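You operate a simulated robot arm through the tools that you are given. There is no shell and no other tool. Be economical: measure what you need, move in short steps, check, and stop when the job is done.

You are at the controls of a simulated robot arm. One attempt, no reset.

## Task
Take the purple scoop from the small cart and put it in the deep steel tray. Take the red brush and leave it on the shelf under the test bench. Put the cup with yellow rim from the top of the cover table on the shelf of the cover table. Take the tub with green rim from the shelf of the cover table and leave it on the top of the long steel table. Put the clear cup in the sink. Press the yellow funnel button three times. Press the white counter button two times. Take the plate with yellow handle on the top of the press bench and put it away on the top of the parts trolley. Fetch the yellow-band jar and stand it on the shelf under the press bench. Put the purple-band jar in the tub with black rim. Fetch the spacer with two green bands and set it in the steel tray without grips. Put the jug with green handle in the sink. Take the green tag from the top of the test bench and put it on the draining rack. Do these in any order. Set down upright: cup with yellow rim, clear cup, yellow-band jar, jug with green handle.

It is judged by the outcome, as a careful person would: the job done as asked, and still so three seconds after it is handed in. It fails if anything else is knocked over, pushed out of place, dropped, spilled or broken. Lids that push on must go on centred and level and be pressed home; caps that screw on are set level and turned clockwise until they are tight.

## Robot
A 7-joint arm with a two-finger gripper on a trunk, on a base that drives. Base frame: it is fixed to the floor where the robot stands at the start and does not move with it; the origin is under the middle of the robot, x ahead of it, y to its left, z up. Units: m, rad, N and s.
With the tool pointing down near the work surface it reaches from about 0.2 to 0.52 m from the robot's upright axis, wherever it stands. Its first joint turns from -2.897 to 2.897 rad. Places, roughly: clear cup [-1.5, -2, 0.75]; cup with yellow rim [0.25, -1.25, 0.75]; deep steel tray (45x26x5 cm) [0.7, -0.6, 0.9]; draining rack [-1.7, -5.7, 0.9]; green tag [-2, -2.75, 0.75]; jug with green handle [-4.5, -3.25, 1]; plate with yellow handle (15x10x8 cm) [-1.7, 0.4, 0.8]; purple scoop [0.5, 0.25, 0.25]; purple-band jar [-1.75, -0.25, 0.75]; red brush (11x5x6 cm) [0.6, -0.2, 0.9]; shelf of the cover table [-0.1, -1.6, 0.3]; shelf under the press bench [-1.7, -0.3, 0.3]; shelf under the test bench [-1.7, -2.3, 0.3]; sink [-2.6, -5.7, 0.7]; spacer with two green bands (6x6x3 cm) [-4.5, -1.5, 0.8]; steel tray without grips (26x19x5 cm) [-4.5, -3.6, 0.9]; top of the long steel table [1, -0.5, 0.9]; top of the parts trolley [-4.7, -4.1, 0.8]; tub with black rim [0.5, 2.25, 0.5]; tub with green rim [0, -2, 0.25]; white counter button [-1.6, -2.5, 0.8]; yellow funnel button [-1.6, -2.2, 0.8]; yellow-band jar [-1.75, 0, 0.75]. Payload 1.71 kg.
The tool frame sits at the grasp point between the pads (the TCP): z along the fingers, y along the line on which they close. The tips reach 0.02 m beyond it. Largest opening 0.096 m; the body of the gripper starts 0.113 m behind the TCP.
Orientation is told as [roll, pitch, yaw] about the base's x, y, z axes, in that order, counted from this pose: with the fingers straight down and closing along the base's y, the tool's x points along the base's -x, its y along +y and its z along -z.

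## Interface
- The arm moves only by the tool arm_command. Its argument "plan" is a list of rows, each a list of 7 numbers: the shift along the tool's x, y, z in units of 25 mm (1.0 is 25 mm), then the turn, a rotation vector about the tool's x, y, z in units of 5 degrees (1.0 is 5 degrees), then the opening, from 0 (shut) to 1 (fully open). In form: [[dx, dy, dz, wx, wy, wz, claw], ...]. A call has 1 to 10 rows; each row shifts and turns the commanded pose from where the row before left it, along the tool's axes as they then stand. A call with a number of a shift or a turn outside -1 to 1 is refused whole. A row lasts 0.2 s, in which the tool goes at most 0.05 m and 0.15 rad; a call with a longer step from one row to the next is refused whole, and so is a gripper value outside its range. Where a pose cannot be reached the arm comes as near as it can. A force on the tool above 40 N (or 10 N above the force at the start of the call, whichever is more), or a blocked arm, ends the call early, and 0.2 s more pass. Each finger travels about 0.153 m/s and halts on what it meets, pressing with about 33 N; the grip force reading is that of the motor and also rises with nothing between the fingers. The clock runs only during rows and for 0.2 s after the last one: add rows that do not move to give the fingers time. The reply holds the time, the measured pose of the TCP, the force on the tool along the base axes, the opening and the grip force, in the units named above and with some noise, with the torque about the TCP (base axes, N m) and any sound that the robot's microphone picked up, and new pictures: "views" is both (left out), scene, wrist or none.
- Cameras (640 x 400 px; columns grow to the right, rows downward): "scene" is now at [0.0175, 0.0938, 1.6116]; the picture's right is [-0.75, -0.67, 0.01], its down [-0.55, 0.61, -0.57] and it looks along [0.37, -0.43, -0.82] (base axes); focal length 256 px, centre (320, 200). "wrist" rides on the gripper at [0.066, 0.014, -0.145] in the tool frame; the picture's right is [-0.21, 0.98, 0.00], its down [-0.88, -0.18, -0.45] and it looks along [-0.44, -0.09, 0.90] (tool axes); focal length 275 px, centre (320, 200). There is no depth. A picture from a camera that has moved, and an enlarged one, comes with that camera's place and axes in the base frame and with its lens. The place of the scene camera against the robot may be out by one fixed shift of up to 0.012 m in any direction.
- lift_body(by): slides the trunk up (or, below 0, down) by that many m; the arm and the scene camera ride with it, the base frame stays. It gives what a move gives, with no picture.
- base_move(legs): drives the robot by 1 to 6 legs, each [ahead, turn to the left] in m and rad, along the robot's own axes; the way and the turn of a leg run together, so that a leg with both is an arc; at most 1.5 m and 3.142 rad a leg. The arm and the cameras ride along, it lands a little off, and it stops where it bumps. It gives what a move gives, and a new picture of the scene camera.
- head_to(pan, tilt): turns the head with the scene camera to pan (to the left, within 2.705 rad either way) and tilt (down, from -0.506 to 1.204), counted from straight ahead of the robot. It gives what a move gives, and a new picture of the scene camera.
- zoom(camera, box): a new picture of the part [left, top, right, bottom] of that camera's present view, enlarged. It takes no simulated time.
- finish_job(): hands the job in; it is judged then, once.

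Go step by step. Nothing tells you exact positions but the pictures and the camera data: compare them with the known pose of the tool, close in by small moves and look again before you grip or let go. The budget is 567 turns and 360 pictures, counting those below and the enlarged ones. Unless the task says otherwise, let go and move clear before handing in, and close with one line.

The tools are called after "Emit:" as a command line: name --pt "numbers of a row" for each row, then --argument value for the rest, lists and objects as JSON in quotes. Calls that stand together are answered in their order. arm_command: Moves the arm, as the interface text tells. Its arguments: {"type":"object","properties":{"plan":{"type":"array"},"views":{"type":"string","enum":["both","scene","wrist","none"]}},"required":["plan"]} The other tools are called the same way: lift_body (by) slides the trunk up or down; base_move (legs) drives the base; head_to (pan, tilt) turns the head that bears the scene camera; zoom (camera, box) takes an enlarged picture of a part of a camera's view; finish_job () hands the job in.

At the start:

```text
clock: 0.0
tool_pos: [0.2407, -0.3685, 1.1399]
ee_rot: [0.001, 0.001, 0.0]
contact_force: [0.5, -0.9, 0.6]
moment: [-0.02, 0.01, 0.01]
gripper_width: 0.0958
finger_force: 0.1
trunk travel left (down, up): [-0.225, 0.161]
robot x, y, heading: [0.0017, -0.0026, -0.003]
head pan, tilt: [-0.843, 0.951]
```

scene: 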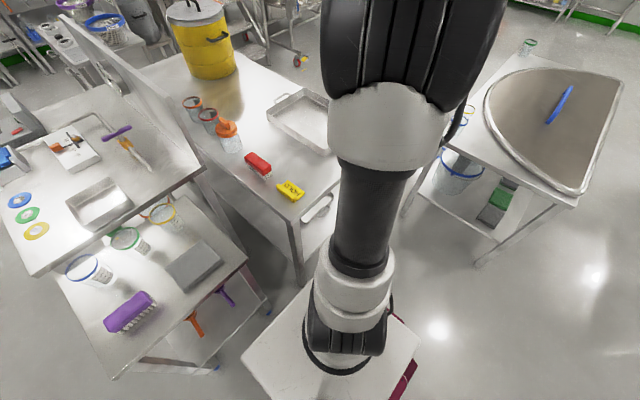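
wrist: 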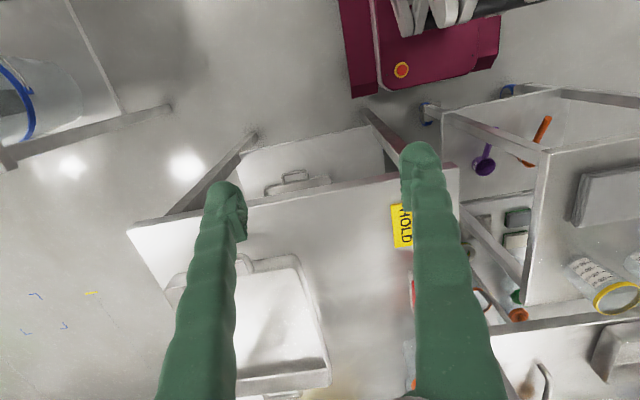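

The red brush and long steel table are ahead of me, and the small cart is to the left. I'll look around first to map the surroundings.

Emit:
head_to --pan 0.0 --tilt 0.7

Emit:
head_to --pan 1.4 --tilt 0.5

Emit:
head_to --pan 2.7 --tilt 0.5

Emit:
head_to --pan -2.5 --tilt 0.4

Emit:
head_to --pan -1.5 --tilt 0.6

```text
clock: 1.2
tool_pos: [0.2227, -0.3675, 1.1447]
ee_rot: [-0.003, -0.012, 0.0]
contact_force: [0.4, -0.3, 0.0]
moment: [0.01, 0.03, 0.0]
gripper_width: 0.096
finger_force: 0.1
trunk travel left (down, up): [-0.225, 0.161]
robot x, y, heading: [-0.0011, 0.0027, -0.005]
head pan, tilt: [0.0, 0.7]
camera scene: at [0.0544, 0.1478, 1.6309], right [0.0, -1.0, 0.0], down [-0.66, 0.0, -0.75], along [0.75, 0.0, -0.66], focal length 256 px, centre (320, 200)
```

scene: 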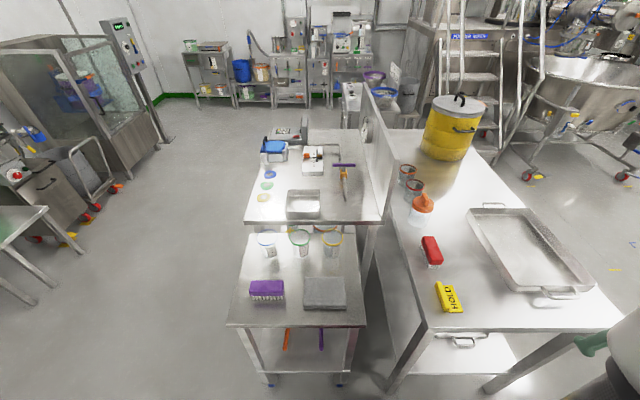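

```text
clock: 2.7
tool_pos: [0.2226, -0.3685, 1.1456]
ee_rot: [0.0, -0.013, -0.001]
contact_force: [0.2, -0.6, -0.1]
moment: [-0.03, 0.01, 0.0]
gripper_width: 0.0961
finger_force: 0.1
trunk travel left (down, up): [-0.225, 0.161]
robot x, y, heading: [0.0004, 0.0017, 0.002]
head pan, tilt: [1.4, 0.499]
camera scene: at [-0.0146, 0.2377, 1.6497], right [0.99, -0.17, -0.02], down [-0.1, -0.47, -0.88], along [0.14, 0.86, -0.48], focal length 256 px, centre (320, 200)
```

scene: 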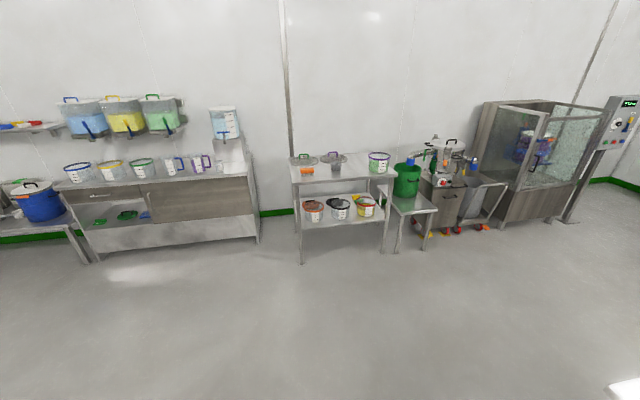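

```text
clock: 4.2
tool_pos: [0.2223, -0.3678, 1.1445]
ee_rot: [-0.002, -0.016, -0.001]
contact_force: [0.0, 1.4, -0.6]
moment: [0.01, 0.01, -0.01]
gripper_width: 0.096
finger_force: 0.0
trunk travel left (down, up): [-0.225, 0.161]
robot x, y, heading: [-0.002, -0.0004, -0.0]
head pan, tilt: [2.7, 0.499]
camera scene: at [-0.1124, 0.187, 1.6514], right [0.43, 0.9, -0.01], down [0.42, -0.2, -0.89], along [-0.8, 0.38, -0.47], focal length 256 px, centre (320, 200)
```

scene: 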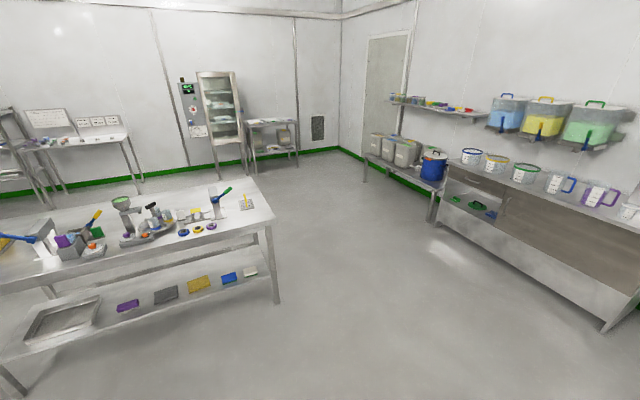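

```text
clock: 8.2
tool_pos: [0.2237, -0.3683, 1.1443]
ee_rot: [-0.001, -0.015, 0.001]
contact_force: [0.9, 0.3, 0.2]
moment: [-0.01, 0.01, 0.01]
gripper_width: 0.0961
finger_force: 0.0
trunk travel left (down, up): [-0.225, 0.161]
robot x, y, heading: [0.002, -0.0028, 0.002]
head pan, tilt: [-2.499, 0.4]
camera scene: at [-0.1042, 0.0925, 1.6604], right [-0.6, 0.8, 0.01], down [0.3, 0.23, -0.93], along [-0.74, -0.55, -0.38], focal length 256 px, centre (320, 200)
```

scene: 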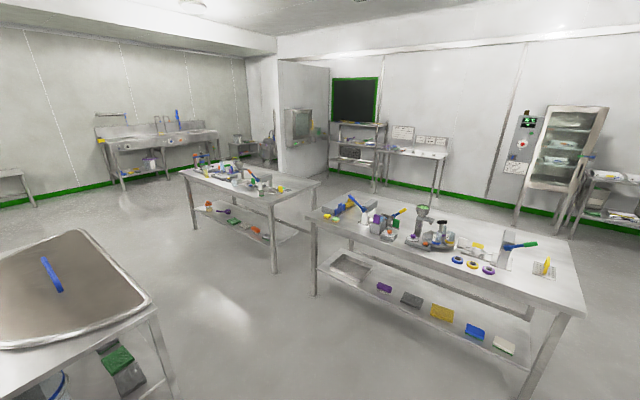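

```text
clock: 9.5
tool_pos: [0.2228, -0.3684, 1.1445]
ee_rot: [-0.002, -0.014, 0.0]
contact_force: [0.4, -0.3, -0.6]
moment: [0.02, 0.02, -0.01]
gripper_width: 0.0959
finger_force: 0.1
trunk travel left (down, up): [-0.225, 0.161]
robot x, y, heading: [-0.0019, 0.0038, -0.002]
head pan, tilt: [-1.499, 0.6]
camera scene: at [-0.0241, 0.0598, 1.6408], right [-1.0, -0.07, 0.02], down [-0.05, 0.56, -0.82], along [0.05, -0.82, -0.57], focal length 256 px, centre (320, 200)
```

scene: 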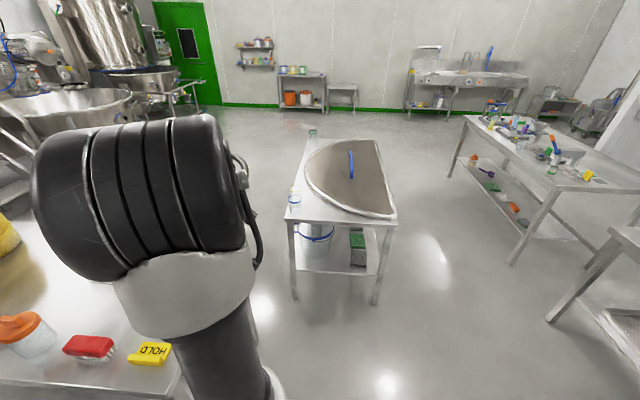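

The layout is clear: cart and long table ahead, cover table to the right, and press and test benches behind. I'll look closer at the scoop on the cart's lower shelf.

Emit:
head_to --pan 0.3 --tilt 1.1

Emit:
zoom --camera "wrist" --box '[400, 60, 640, 210]'

```text
clock: 11.3
tool_pos: [0.2223, -0.3679, 1.1448]
ee_rot: [-0.001, -0.015, -0.002]
contact_force: [-0.5, 0.0, 1.4]
moment: [0.0, 0.01, -0.02]
gripper_width: 0.0962
finger_force: 0.1
trunk travel left (down, up): [-0.225, 0.161]
robot x, y, heading: [0.0002, -0.0002, -0.004]
head pan, tilt: [0.3, 1.1]
camera scene: at [0.0294, 0.1666, 1.6013], right [0.3, -0.96, 0.0], down [-0.86, -0.26, -0.44], along [0.42, 0.13, -0.9], focal length 256 px, centre (320, 200)
```

scene: 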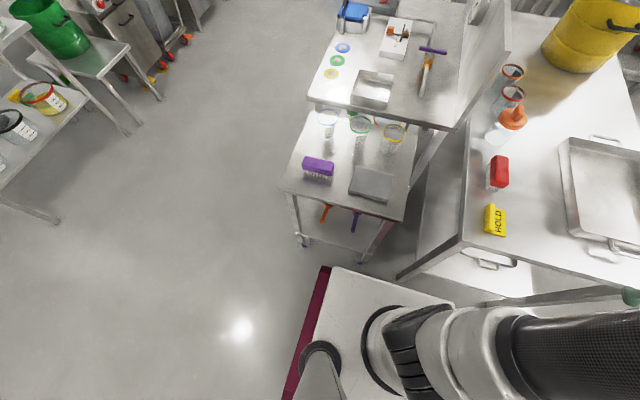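

```text
2.67 times, centred on (520, 135) of wrist
camera zoom: at [0.1554, -0.3547, 1.2885], right [0.21, 0.98, 0.0], down [0.87, -0.18, 0.46], along [0.45, -0.09, -0.89], focal length 734 px, centre (-213, 373)
```

zoom: 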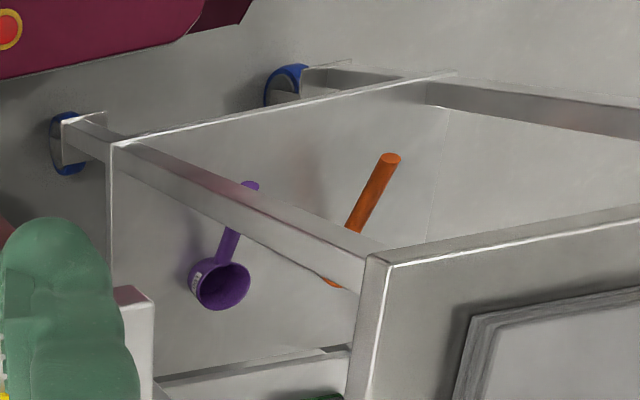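

The scoop lies on the cart's lower shelf (z≈0.40), with its handle end at about (0.47, 0.14). I'll swing the arm to that side and pitch the tool forward.

Emit:
arm_command --pt "-0.3 1 0 0 0 0 1" --pt "-0.3 1 0 0 0 0 1" --pt "-0.3 1 0 0 0 0 1" --pt "-0.3 1 0 0 0 0 1" --pt "-0.3 1 0 0 0 0 1" --pt "-0.3 1 0 0 0 0 1" --pt "-0.3 1 0 0 0 0 1" --pt "-0.3 1 0 0 0 0 1" --pt "-0.3 1 0 0 0 0 1" --pt "-0.3 1 0 0 0 0 1" --views "none"

Emit:
arm_command --pt "0 1 0 0 -1 0 1" --pt "0 1 0 0 -1 0 1" --pt "0 1 0 0 -1 0 1" --pt "0 1 0 0 -1 0 1" --pt "0 1 0 0 -1 0 1" --pt "0 1 0 0 -1 0 1" --pt "0 1 0 0 -1 0 1" --pt "0 1 0 0 -1 0 1" --pt "0 1 0 0 -1 0 1" --pt "0 1 0 0 0 0 1" --views "both"

```text
clock: 13.5
tool_pos: [0.2991, -0.1169, 1.1449]
ee_rot: [-0.001, -0.015, 0.001]
contact_force: [0.1, 0.4, 0.4]
moment: [0.01, -0.03, 0.01]
gripper_width: 0.0959
finger_force: 0.1
trunk travel left (down, up): [-0.225, 0.161]
robot x, y, heading: [0.0005, 0.0013, 0.001]
head pan, tilt: [0.3, 1.1]
```

```text
clock: 15.7
tool_pos: [0.3149, 0.0931, 1.2164]
ee_rot: [0.155, -0.82, -0.247]
contact_force: [-1.0, 0.2, -0.1]
moment: [0.03, 0.0, -0.01]
gripper_width: 0.096
finger_force: 0.0
out of reach, approached as far as the arm can: row 5, 6, 7, 8, 9
trunk travel left (down, up): [-0.225, 0.161]
robot x, y, heading: [-0.0022, -0.0033, 0.002]
head pan, tilt: [0.3, 1.1]
stopped in row 10: the arm was blocked; the commanded pose is now the measured one
camera scene: at [0.0213, 0.1672, 1.6013], right [0.3, -0.96, 0.0], down [-0.86, -0.26, -0.44], along [0.42, 0.13, -0.9], focal length 256 px, centre (320, 200)
camera wrist: at [0.1665, 0.1205, 1.267], right [0.26, 0.93, 0.25], down [0.23, -0.32, 0.92], along [0.94, -0.18, -0.29], focal length 275 px, centre (320, 200)
```

scene: 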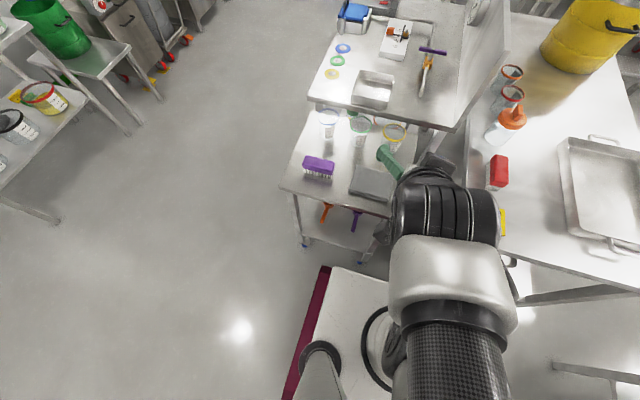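
wrist: 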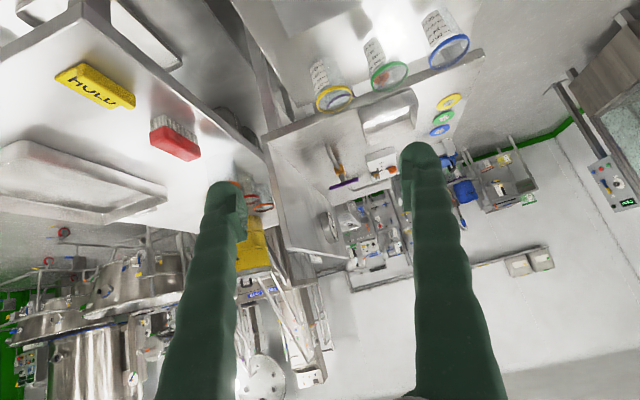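

The wrist hit a limit at this height. I'll back the base away to make room, lower the trunk, and try the pitch again lower down.

Emit:
base_move --legs '[[-0.22, 0]]'

Emit:
lift_body --by -0.22

```text
clock: 17.5
tool_pos: [0.089, 0.0947, 1.2169]
ee_rot: [0.155, -0.828, -0.232]
contact_force: [0.6, -0.1, 0.1]
moment: [0.03, -0.01, -0.01]
gripper_width: 0.0961
finger_force: 0.0
trunk travel left (down, up): [-0.225, 0.161]
robot x, y, heading: [-0.2231, -0.0019, 0.001]
head pan, tilt: [0.3, 1.1]
camera scene: at [-0.2382, 0.1666, 1.6014], right [0.3, -0.95, 0.0], down [-0.85, -0.26, -0.46], along [0.44, 0.13, -0.89], focal length 256 px, centre (320, 200)
```

scene: 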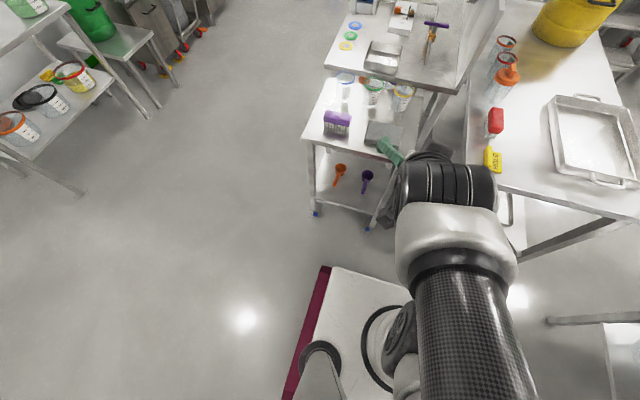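

```text
clock: 19.8
tool_pos: [0.0918, 0.0931, 0.9903]
ee_rot: [0.152, -0.824, -0.228]
contact_force: [0.2, 0.2, -0.2]
moment: [0.01, -0.01, 0.02]
gripper_width: 0.096
finger_force: 0.0
trunk travel left (down, up): [-0.005, 0.381]
robot x, y, heading: [-0.2221, -0.0006, 0.003]
head pan, tilt: [0.3, 1.1]
```

The trunk is down and the scoop shows clearly on the lower shelf with its handle toward me. I'll lower the arm and straighten the tool.

Emit:
arm_command --pt "0.54 0.16 0.83 0 0 -0.18 1" --pt "0.54 0.16 0.83 0 0 -0.18 1" --pt "0.54 0.16 0.83 0 0 -0.18 1" --pt "0.54 0.16 0.83 0 0 -0.18 1" --pt "0.54 0.16 0.83 0 0 -0.18 1" --pt "0.54 0.16 0.83 0 0 -0.18 1" --pt "0.54 0.16 0.83 0 0 -0.18 1" --pt "0.54 0.16 0.83 0 0 -0.18 1" --pt "0.54 0.16 0.83 0 0 -0.18 1" --pt "0.54 0.16 0.83 0 0 -0.18 1" --views "both"

```text
clock: 20.4
tool_pos: [0.0835, 0.1621, 0.9744]
ee_rot: [0.115, -0.842, 0.007]
contact_force: [0.3, -0.5, 0.1]
moment: [0.04, 0.0, 0.0]
gripper_width: 0.0961
finger_force: 0.0
out of reach, approached as far as the arm can: row 1, 2
trunk travel left (down, up): [-0.005, 0.381]
robot x, y, heading: [-0.2233, -0.0031, 0.005]
head pan, tilt: [0.3, 1.1]
stopped in row 2: the arm was blocked; the commanded pose is now the measured one
camera scene: at [-0.2484, 0.1793, 1.3818], right [0.5, -0.86, 0.01], down [-0.76, -0.45, -0.47], along [0.41, 0.23, -0.88], focal length 256 px, centre (320, 200)
camera wrist: at [-0.0681, 0.1571, 1.022], right [0.05, 0.97, 0.23], down [0.27, -0.23, 0.93], along [0.96, 0.02, -0.28], focal length 275 px, centre (320, 200)
```

scene: 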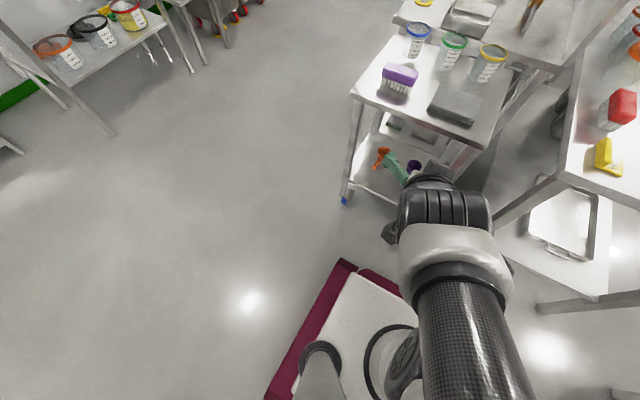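
wrist: 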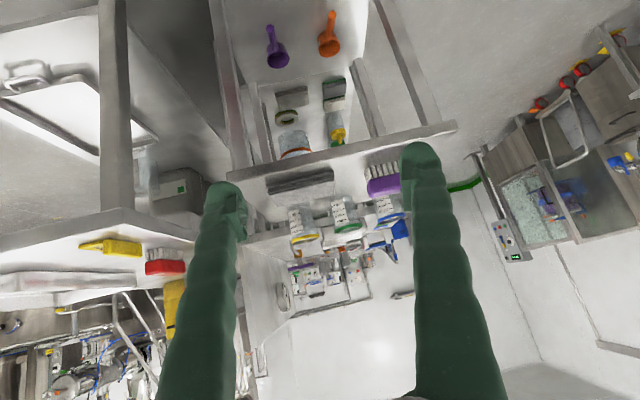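

The arm looks cramped when it's folded near the mast. I'll extend forward with the tool unpitched to get a freer configuration.

Emit:
arm_command --pt "0 -0.3 0 0 1 0 1" --pt "0 -0.3 0 0 1 0 1" --pt "0 -0.3 0 0 1 0 1" --pt "0 -0.3 0 0 1 0 1" --pt "0 -0.3 0 0 1 0 1" --pt "0 -0.3 0 0 1 0 1" --pt "0 -0.3 0 0 1 0 1" --pt "0 -0.3 0 0 1 0 1" --pt "0 -0.3 0 0 1 0 1" --views "none"

Emit:
head_to --pan 0.3 --tilt 1.1

```text
clock: 22.4
tool_pos: [0.0986, 0.0976, 0.9579]
ee_rot: [0.087, -0.014, 0.084]
contact_force: [-1.1, 0.4, 0.8]
moment: [0.01, -0.09, -0.04]
gripper_width: 0.0961
finger_force: 0.0
trunk travel left (down, up): [-0.005, 0.381]
robot x, y, heading: [-0.2213, -0.0011, 0.002]
head pan, tilt: [0.3, 1.1]
```

```text
clock: 23.0
tool_pos: [0.0998, 0.0973, 0.9562]
ee_rot: [0.085, -0.01, 0.084]
contact_force: [-1.1, 0.4, -0.1]
moment: [-0.01, -0.13, -0.02]
gripper_width: 0.0958
finger_force: 0.0
trunk travel left (down, up): [-0.005, 0.381]
robot x, y, heading: [-0.2213, -0.0005, 0.005]
head pan, tilt: [0.3, 1.1]
camera scene: at [-0.1989, 0.1666, 1.3819], right [0.3, -0.95, 0.0], down [-0.86, -0.26, -0.44], along [0.42, 0.13, -0.9], focal length 256 px, centre (320, 200)
```

scene: 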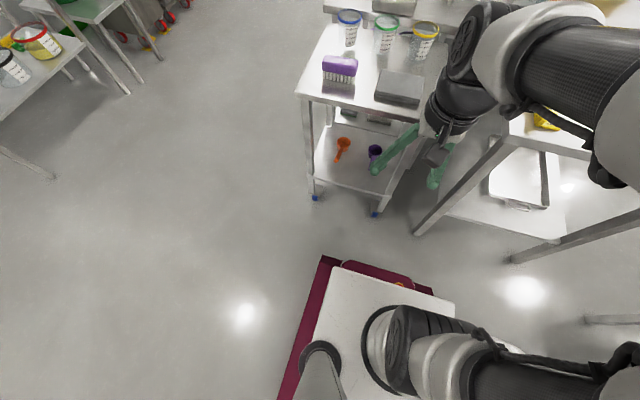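

The head mast was being nudged by the elbow, and now it's clear. I'll extend forward with the tool vertical, then pitch while lowering.

Emit:
arm_command --pt "-1 0.13 0.67 0.16 0 0.16 1" --pt "-1 0.13 0.67 0.16 0 0.16 1" --pt "-1 0.13 0.67 0.16 0 0.16 1" --pt "-1 0.13 0.67 0.16 0 0.16 1" --pt "-1 0.13 0.67 0.16 0 0.16 1" --pt "-1 0.13 0.67 0.16 0 0.16 1" --views "none"

Emit:
arm_command --pt "0 0 1 0 0 0 1" --pt "0 0 1 0 -1 0 1" --pt "0 0 1 0 -1 0 1" --pt "0.3 0 1 0 -1 0 1" --pt "0.4 0 1 0 -1 0 1" --pt "0.5 0 1 0 -1 0 1" --views "both"

```text
clock: 24.4
tool_pos: [0.2505, 0.129, 0.8564]
ee_rot: [0.002, -0.005, 0.0]
contact_force: [0.2, -0.5, 0.1]
moment: [0.01, -0.02, 0.0]
gripper_width: 0.0961
finger_force: 0.1
trunk travel left (down, up): [-0.005, 0.381]
robot x, y, heading: [-0.2218, 0.0003, -0.001]
head pan, tilt: [0.3, 1.1]
```

```text
clock: 25.8
tool_pos: [0.2442, 0.1294, 0.7013]
ee_rot: [0.005, -0.443, -0.003]
contact_force: [-0.1, -0.3, -0.3]
moment: [0.04, -0.03, 0.01]
gripper_width: 0.0961
finger_force: 0.0
trunk travel left (down, up): [-0.005, 0.381]
robot x, y, heading: [-0.2221, 0.0052, -0.002]
head pan, tilt: [0.3, 1.1]
camera scene: at [-0.1969, 0.1664, 1.3819], right [0.3, -0.95, -0.01], down [-0.86, -0.26, -0.44], along [0.42, 0.14, -0.9], focal length 256 px, centre (320, 200)
camera wrist: at [0.1233, 0.1416, 0.8044], right [0.19, 0.98, 0.09], down [0.6, -0.19, 0.78], along [0.78, -0.09, -0.62], focal length 275 px, centre (320, 200)
```

scene: 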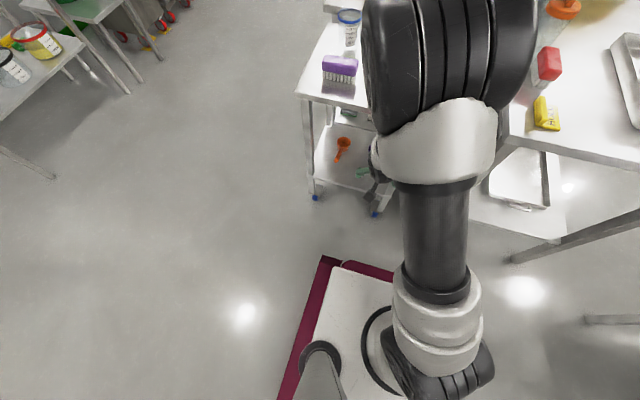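
wrist: 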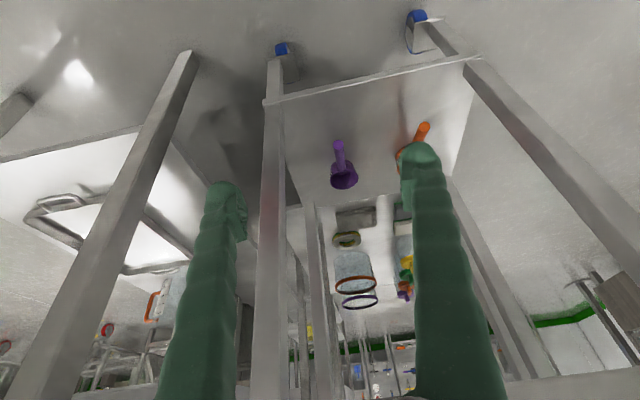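

The handle runs along x at y≈0.15, with its tip at x≈0.46. I'll move in along it with more pitch.

Emit:
arm_command --pt "0 0.09 1 0 -0.44 0 1" --pt "0 0.09 1 0 -0.44 0 1" --pt "0 0.09 1 0 -0.44 0 1" --pt "0 0.09 1 0 -0.44 0 1" --pt "0 0.09 1 0 -0.44 0 1" --pt "0 0.09 1 0 -0.44 0 1" --pt "0 0.09 1 0 -0.44 0 1" --pt "0 0.09 1 0 -0.44 0 1" --pt "0 0.09 1 0 -0.44 0 0.6" --views "both"

```text
clock: 27.8
tool_pos: [0.3705, 0.151, 0.5171]
ee_rot: [0.006, -0.788, -0.003]
contact_force: [0.4, -0.7, 0.4]
moment: [0.06, 0.0, -0.03]
gripper_width: 0.0576
finger_force: 0.0
trunk travel left (down, up): [-0.005, 0.381]
robot x, y, heading: [-0.2214, -0.0009, 0.0]
head pan, tilt: [0.3, 1.1]
camera scene: at [-0.197, 0.1666, 1.3819], right [0.3, -0.95, 0.0], down [-0.86, -0.26, -0.44], along [0.42, 0.13, -0.9], focal length 256 px, centre (320, 200)
camera wrist: at [0.2209, 0.1634, 0.5722], right [0.14, 0.98, 0.15], down [0.3, -0.19, 0.93], along [0.94, -0.09, -0.32], focal length 275 px, centre (320, 200)
```

scene: 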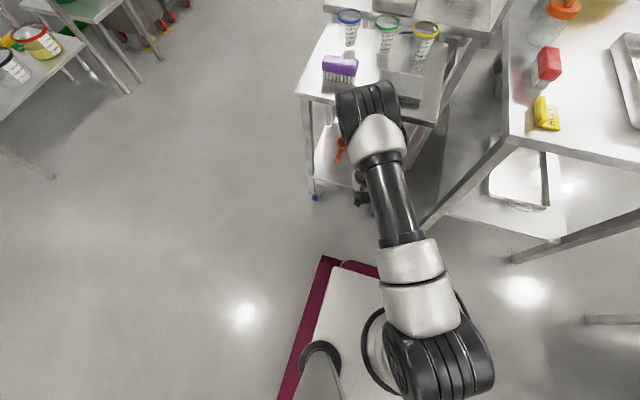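
wrist: 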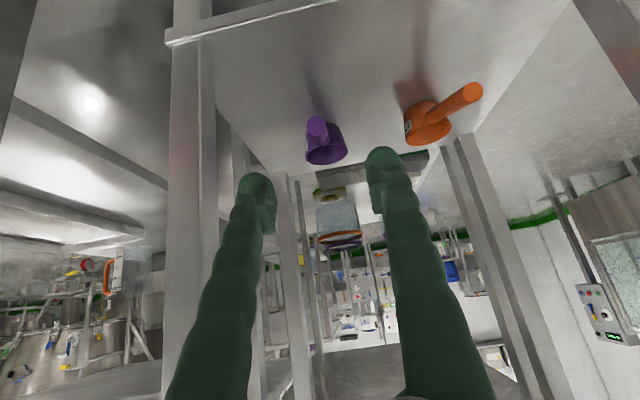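

Emit:
zoom --camera "wrist" --box '[240, 60, 400, 160]'

Emit:
zoom --camera "wrist" --box '[390, 50, 550, 150]'

```text
4.00 times, centred on (320, 110) of wrist
camera zoom: at [0.2209, 0.1634, 0.5722], right [0.14, 0.98, 0.15], down [0.3, -0.19, 0.93], along [0.94, -0.09, -0.32], focal length 1101 px, centre (320, 560)
```

zoom: 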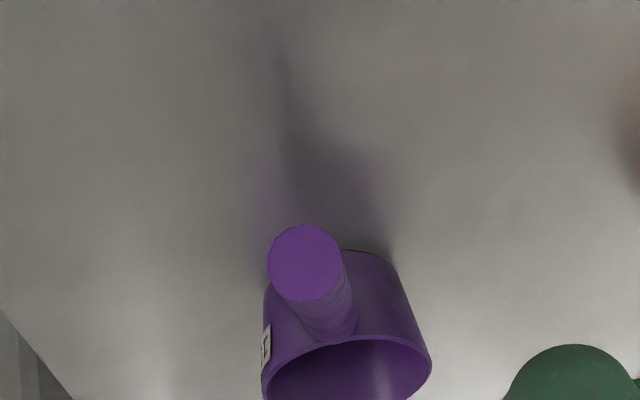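

```text
4.00 times, centred on (470, 100) of wrist
camera zoom: at [0.2209, 0.1634, 0.5722], right [0.14, 0.98, 0.15], down [0.3, -0.19, 0.93], along [0.94, -0.09, -0.32], focal length 1101 px, centre (-280, 600)
```

zoom: 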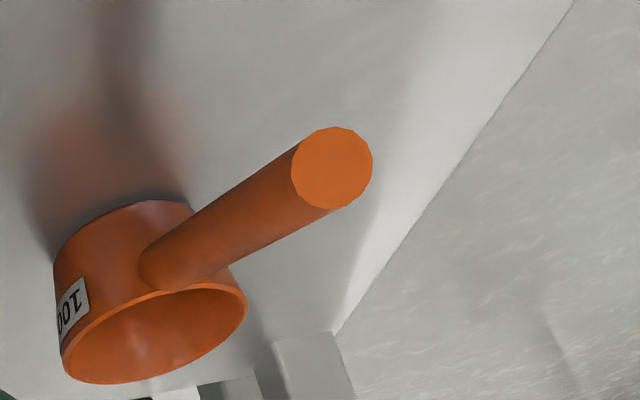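

The scoop stands bowl-up with its round handle raised toward me: tip ≈(0.47, 0.15, 0.40), shelf ≈0.35. I'll advance along the tool axis.

Emit:
arm_command --pt "0 0 1 0 0 0 0.6" --pt "0 0 1 0 0 0 0.6" --pt "0 0 1 0 0 0 0.6" --pt "0 0 1 0 0 0 0.6" --pt "0 0 1 0 0 0 0.6" --views "wrist"

```text
clock: 29.0
tool_pos: [0.459, 0.1517, 0.4287]
ee_rot: [0.003, -0.788, -0.003]
contact_force: [0.3, -0.7, 0.1]
moment: [-0.01, -0.03, 0.03]
gripper_width: 0.0574
finger_force: 0.2
trunk travel left (down, up): [-0.005, 0.381]
robot x, y, heading: [-0.2232, 0.0008, 0.004]
head pan, tilt: [0.3, 1.1]
camera wrist: at [0.3105, 0.1637, 0.4847], right [0.15, 0.98, 0.15], down [0.3, -0.19, 0.93], along [0.94, -0.09, -0.32], focal length 275 px, centre (320, 200)
```

wrist: 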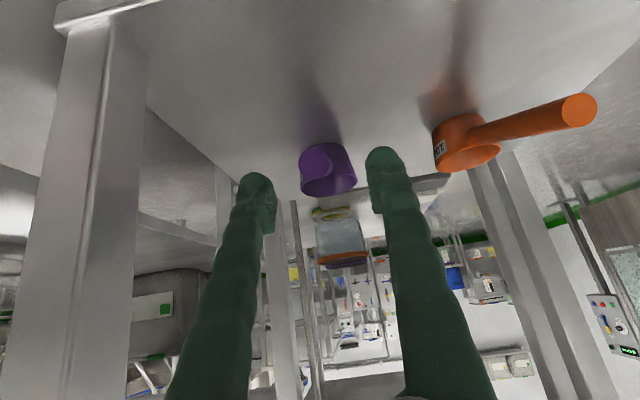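

Emit:
arm_command --pt "0 0 1 0 0 0 0.6" --pt "0 0 0.9 0 0 0 0.6" --pt "0 0 0 0 0 0 0" --pt "0 0 0 0 0 0 0" --pt "0 0 0 0 0 0 0" --views "wrist"

```text
clock: 30.2
tool_pos: [0.4934, 0.1501, 0.3939]
ee_rot: [0.006, -0.787, -0.004]
contact_force: [0.7, -0.3, -0.1]
moment: [0.01, 0.07, -0.01]
gripper_width: 0.018
finger_force: 32.7
trunk travel left (down, up): [-0.005, 0.381]
robot x, y, heading: [-0.2228, 0.0001, 0.005]
head pan, tilt: [0.3, 1.1]
camera wrist: at [0.3441, 0.1635, 0.4507], right [0.15, 0.98, 0.15], down [0.3, -0.19, 0.93], along [0.94, -0.09, -0.32], focal length 275 px, centre (320, 200)
```

wrist: 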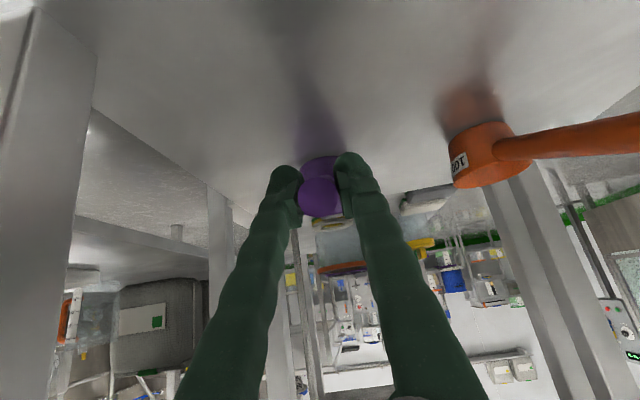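

Gripped (18 mm). I'll withdraw back and up along the tool axis.

Emit:
arm_command --pt "0 0 -1 0 0 0 0" --pt "0 0 -1 0 0 0 0" --pt "0 0 -1 0 0 0 0" --pt "0 0 -1 0 0 0 0" --pt "0 0 -1 0 0 0 0" --pt "0 0 -1 0 0 0 0" --pt "0 0 -1 0 0 0 0" --pt "0 0 -1 0 0 0 0" --pt "0 0 -1 0 0 0 0" --pt "0 0 -1 0 0 0 0" --views "both"

```text
clock: 32.4
tool_pos: [0.3137, 0.1501, 0.5719]
ee_rot: [0.003, -0.788, -0.003]
contact_force: [0.1, -0.1, -0.8]
moment: [-0.01, 0.06, 0.0]
gripper_width: 0.0182
finger_force: 33.1
trunk travel left (down, up): [-0.005, 0.381]
robot x, y, heading: [-0.2189, 0.0006, -0.002]
head pan, tilt: [0.3, 1.1]
camera scene: at [-0.1967, 0.1667, 1.3819], right [0.3, -0.95, 0.0], down [-0.86, -0.26, -0.44], along [0.42, 0.13, -0.9], focal length 256 px, centre (320, 200)
camera wrist: at [0.1656, 0.1627, 0.6276], right [0.15, 0.98, 0.15], down [0.3, -0.19, 0.93], along [0.94, -0.09, -0.32], focal length 275 px, centre (320, 200)
```

scene: 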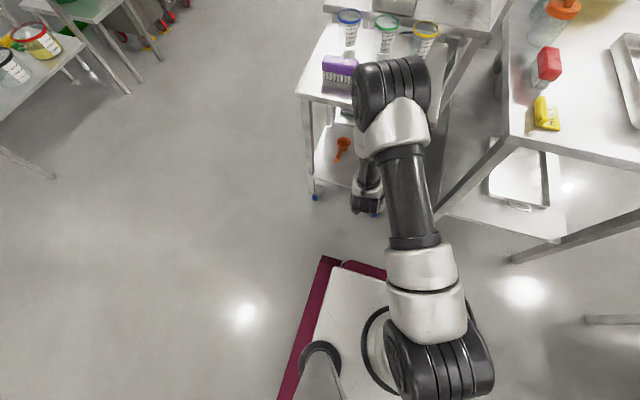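
wrist: 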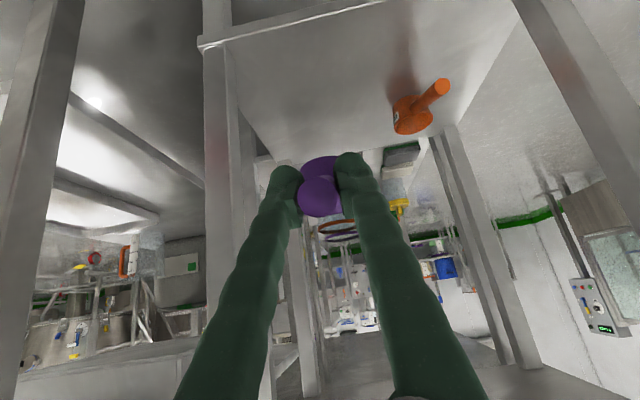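

The scoop is held and the bowl is nearly clear of the cart. I'll back off and raise the trunk.

Emit:
base_move --legs '[[-0.25, 0]]'

Emit:
lift_body --by 0.38

Emit:
arm_command --pt "-0.7 0 -0.7 0 0 0 0" --pt "-0.7 0 -0.7 0 0 0 0" --pt "-0.7 0 -0.7 0 0 0 0" --pt "-0.7 0 -0.7 0 0 0 0" --views "none"

```text
clock: 34.3
tool_pos: [0.0633, 0.1492, 0.5714]
ee_rot: [0.004, -0.787, -0.004]
contact_force: [0.1, -0.2, -0.8]
moment: [-0.02, 0.06, 0.02]
gripper_width: 0.0183
finger_force: 33.3
trunk travel left (down, up): [-0.005, 0.381]
robot x, y, heading: [-0.4724, -0.0026, 0.002]
head pan, tilt: [0.3, 1.1]
camera scene: at [-0.4483, 0.1663, 1.3819], right [0.3, -0.95, 0.0], down [-0.86, -0.26, -0.44], along [0.42, 0.13, -0.9], focal length 256 px, centre (320, 200)
```

scene: 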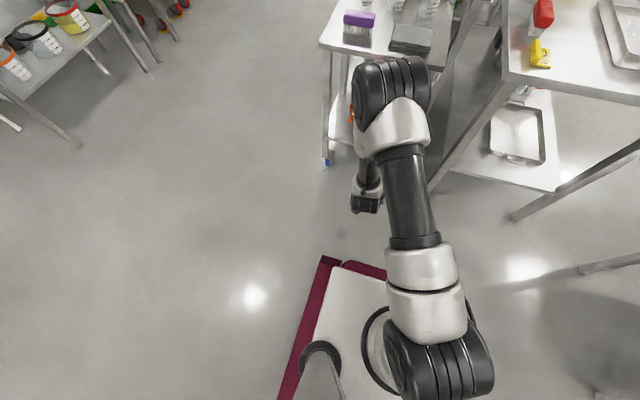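

```text
clock: 38.0
tool_pos: [0.0559, 0.1497, 0.9605]
ee_rot: [0.002, -0.802, 0.0]
contact_force: [-0.1, -0.3, -1.1]
moment: [0.02, 0.07, -0.02]
gripper_width: 0.0183
finger_force: 33.1
trunk travel left (down, up): [-0.385, 0.001]
robot x, y, heading: [-0.4745, 0.0006, 0.0]
head pan, tilt: [0.3, 1.1]
```

```text
clock: 39.0
tool_pos: [0.0525, 0.1487, 1.0583]
ee_rot: [0.002, -0.803, -0.004]
contact_force: [-0.5, 0.2, -0.7]
moment: [-0.02, 0.05, -0.01]
gripper_width: 0.0183
finger_force: 32.8
trunk travel left (down, up): [-0.385, 0.001]
robot x, y, heading: [-0.4758, -0.0043, -0.001]
head pan, tilt: [0.3, 1.1]
```

Emit:
base_move --legs '[[0, -0.87], [0.64, 0], [0, 0.87]]'

Emit:
head_to --pan -0.3 --tilt 0.9

```text
clock: 48.1
tool_pos: [0.4711, -0.3378, 1.0594]
ee_rot: [0.004, -0.803, 0.0]
contact_force: [-0.9, -0.1, -1.4]
moment: [-0.03, 0.1, -0.02]
gripper_width: 0.0182
finger_force: 33.3
trunk travel left (down, up): [-0.385, 0.001]
robot x, y, heading: [-0.0616, -0.4926, 0.005]
head pan, tilt: [0.3, 1.1]
camera scene: at [-0.0242, -0.3249, 1.7611], right [0.3, -0.95, 0.0], down [-0.86, -0.27, -0.44], along [0.42, 0.14, -0.9], focal length 256 px, centre (320, 200)
```

scene: 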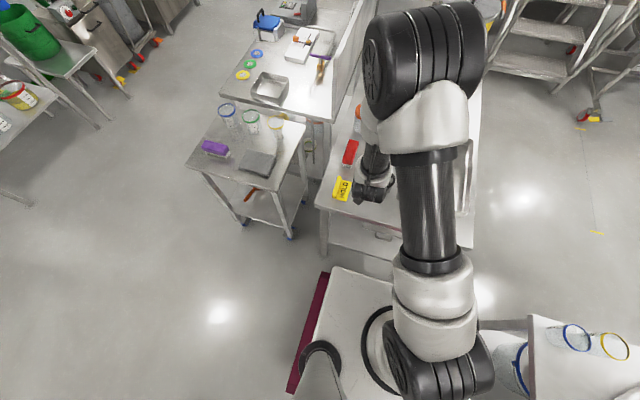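

```text
clock: 49.1
tool_pos: [0.4548, -0.338, 1.0669]
ee_rot: [0.002, -0.819, 0.002]
contact_force: [-0.2, 0.8, 0.1]
moment: [-0.02, 0.06, 0.01]
gripper_width: 0.0182
finger_force: 33.4
trunk travel left (down, up): [-0.385, 0.001]
robot x, y, heading: [-0.0557, -0.4924, 0.006]
head pan, tilt: [-0.3, 0.901]
camera scene: at [-0.012, -0.3656, 1.7747], right [-0.29, -0.96, 0.01], down [-0.76, 0.23, -0.61], along [0.58, -0.18, -0.79], focal length 256 px, centre (320, 200)
```

scene: 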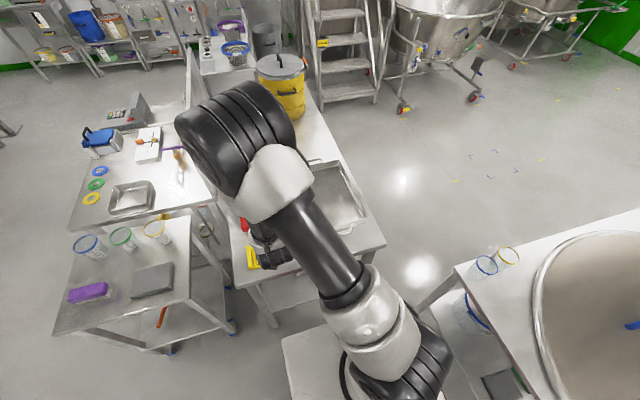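

Emit:
arm_command --pt "-0.2 -1 0.22 0 0 0 0" --pt "-0.2 -1 0.22 0 0 0 0" --pt "-0.2 -1 0.22 0 0 0 0" --pt "-0.2 -1 0.22 0 0 0 0" --pt "-0.2 -1 0.22 0 0 0 0" --pt "-0.2 -1 0.22 0 0 0 0" --pt "-0.2 -1 0.22 0 0 0 0" --pt "-0.2 -1 0.22 0 0 0 0" --views "both"

```text
clock: 50.9
tool_pos: [0.5153, -0.5384, 1.0649]
ee_rot: [0.007, -0.817, 0.001]
contact_force: [-0.3, -0.6, -0.6]
moment: [0.01, 0.07, 0.02]
gripper_width: 0.0184
finger_force: 32.7
trunk travel left (down, up): [-0.385, 0.001]
robot x, y, heading: [-0.0557, -0.4917, 0.007]
head pan, tilt: [-0.3, 0.901]
camera scene: at [-0.0119, -0.3671, 1.7748], right [-0.29, -0.96, 0.0], down [-0.76, 0.23, -0.61], along [0.58, -0.18, -0.79], focal length 256 px, centre (320, 200)
camera wrist: at [0.365, -0.5256, 1.116], right [0.14, 0.98, 0.15], down [0.28, -0.19, 0.94], along [0.95, -0.09, -0.3], focal length 275 px, centre (320, 200)
```

scene: 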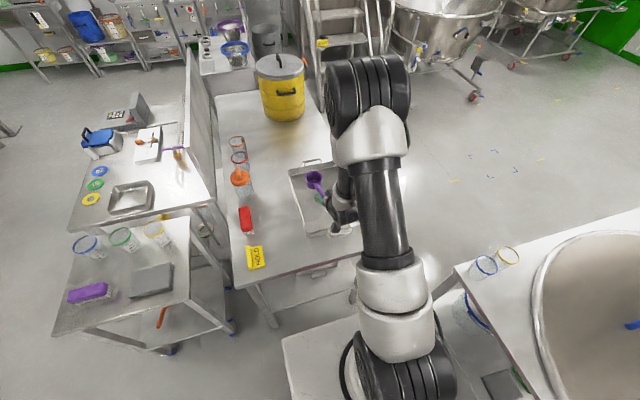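
wrist: 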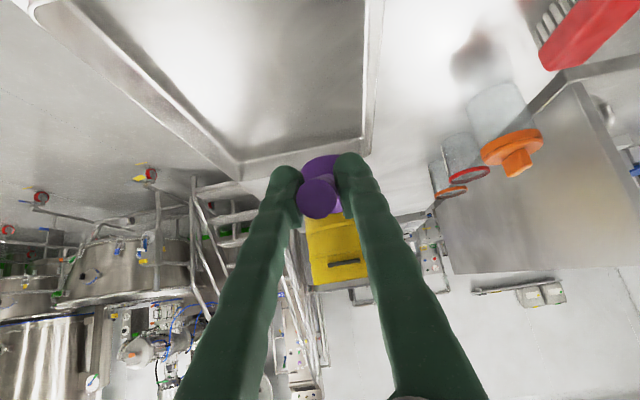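

The tray spans about x 0.4–0.82, y −0.70 to −0.47. I'll lower the scoop over its middle.

Emit:
arm_command --pt "0.46 -0.45 0.97 0 0 0 0" --pt "0.46 -0.45 0.97 0 0 0 0" --pt "0.46 -0.45 0.97 0 0 0 0" --pt "0.46 -0.45 0.97 0 0 0 0" --views "wrist"

Emit:
zoom --camera "scene" --box '[270, 130, 430, 260]'

```text
clock: 51.9
tool_pos: [0.555, -0.5822, 0.9653]
ee_rot: [0.004, -0.819, 0.0]
contact_force: [0.1, 0.7, 0.3]
moment: [0.0, 0.07, 0.02]
gripper_width: 0.018
finger_force: 33.2
trunk travel left (down, up): [-0.385, 0.001]
robot x, y, heading: [-0.0557, -0.4908, 0.002]
head pan, tilt: [-0.3, 0.901]
camera wrist: at [0.4051, -0.5692, 1.0162], right [0.14, 0.98, 0.15], down [0.27, -0.19, 0.94], along [0.95, -0.09, -0.29], focal length 275 px, centre (320, 200)
```

wrist: 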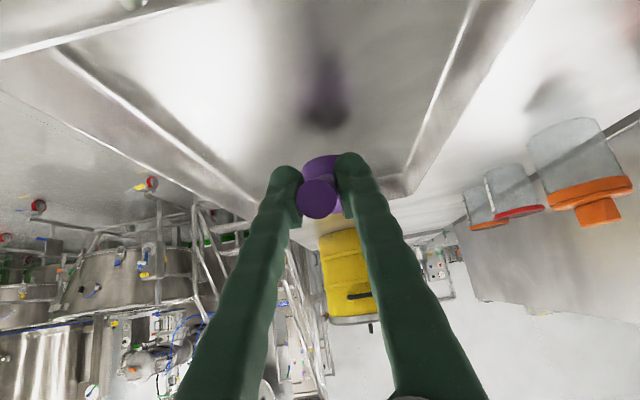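

```text
3.08 times, centred on (350, 195) of scene
camera zoom: at [-0.0114, -0.3662, 1.7747], right [-0.29, -0.96, 0.0], down [-0.76, 0.23, -0.61], along [0.58, -0.18, -0.79], focal length 788 px, centre (228, 215)
```

zoom: 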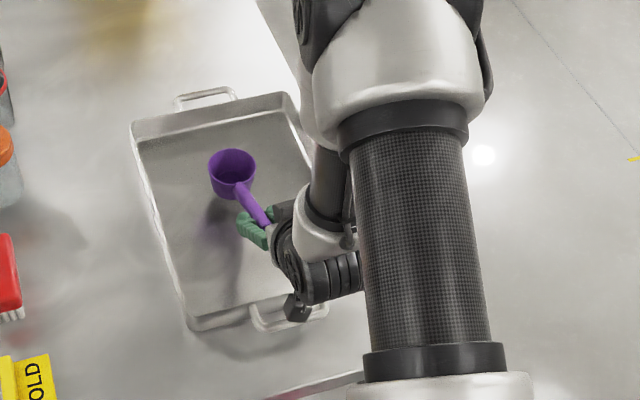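

Emit:
arm_command --pt "-0.1 0 1 0 0 0 0" --pt "-0.1 0 1 0 0 0 0" --pt "0 0 0 0 0 0 0" --views "wrist"

Emit:
zoom --camera "scene" --box '[290, 150, 390, 250]'

```text
clock: 52.7
tool_pos: [0.5955, -0.5809, 0.9361]
ee_rot: [0.004, -0.821, 0.001]
contact_force: [-0.6, 0.6, 2.5]
moment: [0.0, -0.27, -0.01]
gripper_width: 0.018
finger_force: 32.8
trunk travel left (down, up): [-0.385, 0.001]
robot x, y, heading: [-0.053, -0.4934, 0.007]
head pan, tilt: [-0.3, 0.901]
camera wrist: at [0.4458, -0.5684, 0.9868], right [0.14, 0.98, 0.15], down [0.27, -0.19, 0.94], along [0.95, -0.09, -0.29], focal length 275 px, centre (320, 200)
```

wrist: 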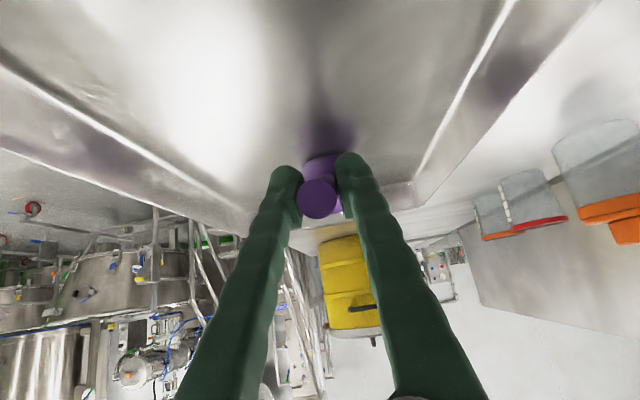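

```text
4.00 times, centred on (340, 200) of scene
camera zoom: at [-0.0124, -0.366, 1.7748], right [-0.29, -0.96, 0.0], down [-0.76, 0.23, -0.61], along [0.58, -0.18, -0.79], focal length 1025 px, centre (240, 200)
```

zoom: 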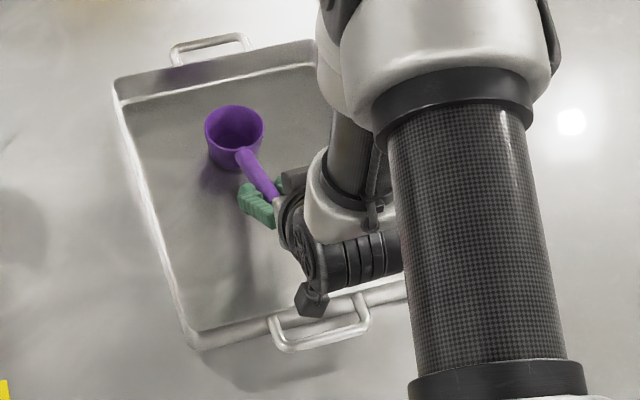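

The scoop has just touched the tray floor (contact moment felt). I'll release it and withdraw along the tool axis.

Emit:
arm_command --pt "0 0 0 0 0 0 0.25" --pt "0 0 0 0 0 0 0.5" --pt "0 0 -0.5 0 0 0 0.6" --pt "0 0 -1 0 0 0 0.6" --pt "0 0 -1 0 0 0 0.6" --pt "0 0 -1 0 0 0 0.6" --pt "0 0 -1 0 0 0 0.6" --pt "0 0 -1 0 0 0 0.6" --pt "0 0 -1 0 0 0 0.6" --views "both"

```text
clock: 54.7
tool_pos: [0.4765, -0.5813, 1.047]
ee_rot: [0.003, -0.82, 0.003]
contact_force: [-0.7, -0.1, 0.2]
moment: [0.03, -0.04, 0.0]
gripper_width: 0.0578
finger_force: 0.0
trunk travel left (down, up): [-0.385, 0.001]
robot x, y, heading: [-0.0586, -0.4928, 0.006]
head pan, tilt: [-0.3, 0.901]
camera scene: at [-0.013, -0.3659, 1.7748], right [-0.29, -0.96, 0.0], down [-0.76, 0.23, -0.61], along [0.58, -0.18, -0.79], focal length 256 px, centre (320, 200)
camera wrist: at [0.3255, -0.569, 1.0983], right [0.14, 0.98, 0.15], down [0.27, -0.19, 0.94], along [0.95, -0.09, -0.29], focal length 275 px, centre (320, 200)
```

scene: 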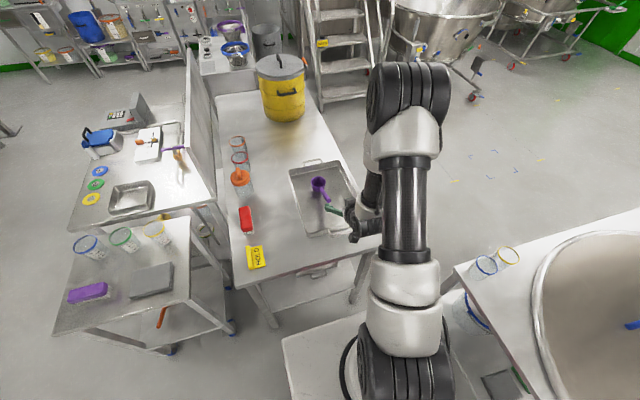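
wrist: 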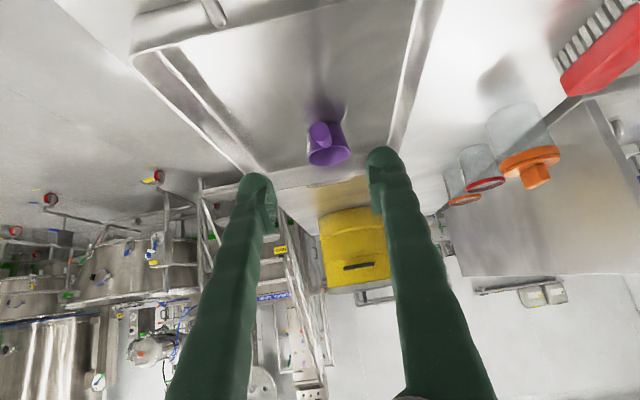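

The scoop is in the tray. Next is the red brush at about (0.60, −0.245); I'll drive slightly closer and move the arm over it.

Emit:
base_move --legs '[[0.07, 0]]'

Emit:
arm_command --pt "0 1 0 0 0 0 0.9" --pt "0 1 0 0 0 0 0.9" --pt "0 1 0 0 0 0 0.9" --pt "0 1 0 0 0 0 0.9" --pt "0 1 0 0 0 0 0.9" --pt "0 1 0 0 0 0 0.9" --pt "0 1 0 0 0 0 0.9" --pt "0 1 0 0 0 0 0.9" --pt "0 1 0 0 0 0 0.9" --pt "0 1 0 0 0 0 0.9" --views "none"

Emit:
arm_command --pt "0 0.9 0 0 0 0 0.9" --pt "0 0.9 0 0 0 0 0.9" --pt "0 0.9 0 0 0 0 0.9" --pt "0 0.8 0 0 0 0 0.9" --views "both"

```text
clock: 55.7
tool_pos: [0.5307, -0.5828, 1.0543]
ee_rot: [0.003, -0.833, -0.001]
contact_force: [0.7, -1.4, -0.5]
moment: [0.0, -0.04, 0.0]
gripper_width: 0.0577
finger_force: 0.0
trunk travel left (down, up): [-0.385, 0.001]
robot x, y, heading: [0.0155, -0.4905, 0.002]
head pan, tilt: [-0.3, 0.901]
camera scene: at [0.017, -0.366, 1.7753], right [-0.29, -0.96, 0.0], down [-0.75, 0.23, -0.63], along [0.6, -0.18, -0.78], focal length 256 px, centre (320, 200)
```

scene: 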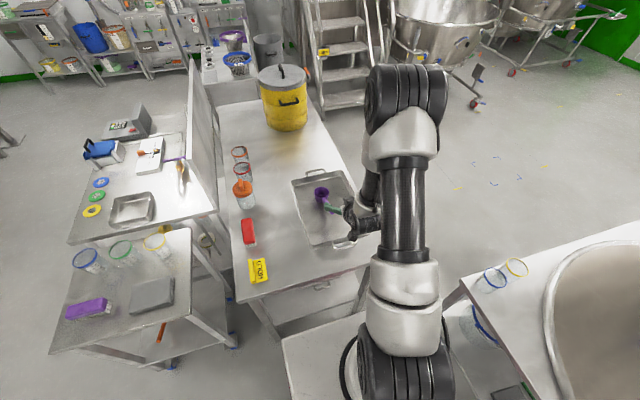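

```text
clock: 57.9
tool_pos: [0.5381, -0.3311, 1.0512]
ee_rot: [0.001, -0.826, 0.001]
contact_force: [0.9, 0.2, 0.0]
moment: [0.01, -0.01, -0.02]
gripper_width: 0.0863
finger_force: 0.1
trunk travel left (down, up): [-0.385, 0.001]
robot x, y, heading: [0.0165, -0.49, 0.002]
head pan, tilt: [-0.3, 0.901]
```

```text
clock: 58.9
tool_pos: [0.5388, -0.2448, 1.0521]
ee_rot: [0.003, -0.824, -0.001]
contact_force: [-0.7, 0.0, -0.4]
moment: [0.0, 0.02, 0.01]
gripper_width: 0.0865
finger_force: 0.0
trunk travel left (down, up): [-0.385, 0.001]
robot x, y, heading: [0.0117, -0.4933, 0.004]
head pan, tilt: [-0.3, 0.901]
camera scene: at [0.0586, -0.3654, 1.7747], right [-0.29, -0.96, 0.01], down [-0.76, 0.23, -0.61], along [0.58, -0.18, -0.79], focal length 256 px, centre (320, 200)
camera wrist: at [0.3886, -0.2316, 1.1013], right [0.14, 0.98, 0.15], down [0.27, -0.19, 0.94], along [0.95, -0.09, -0.29], focal length 275 px, centre (320, 200)
```

scene: 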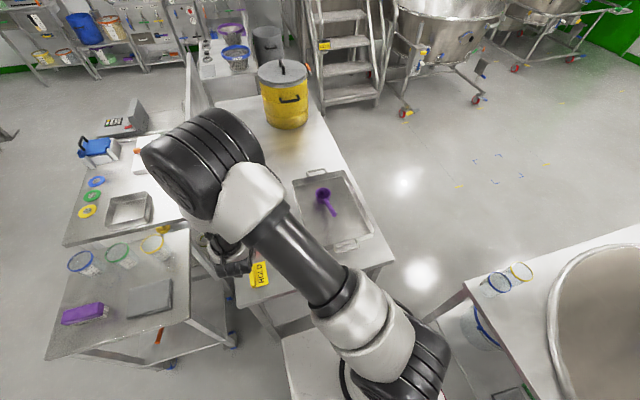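
wrist: 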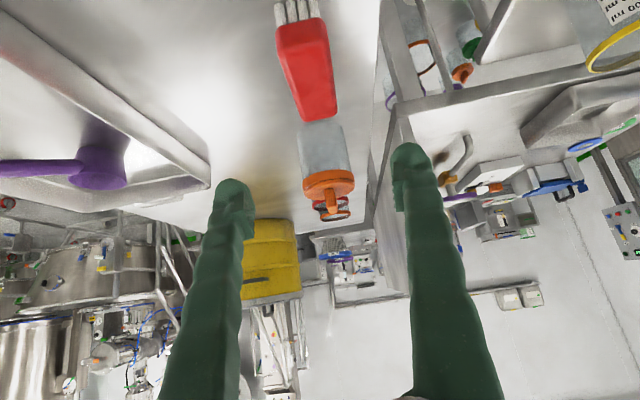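

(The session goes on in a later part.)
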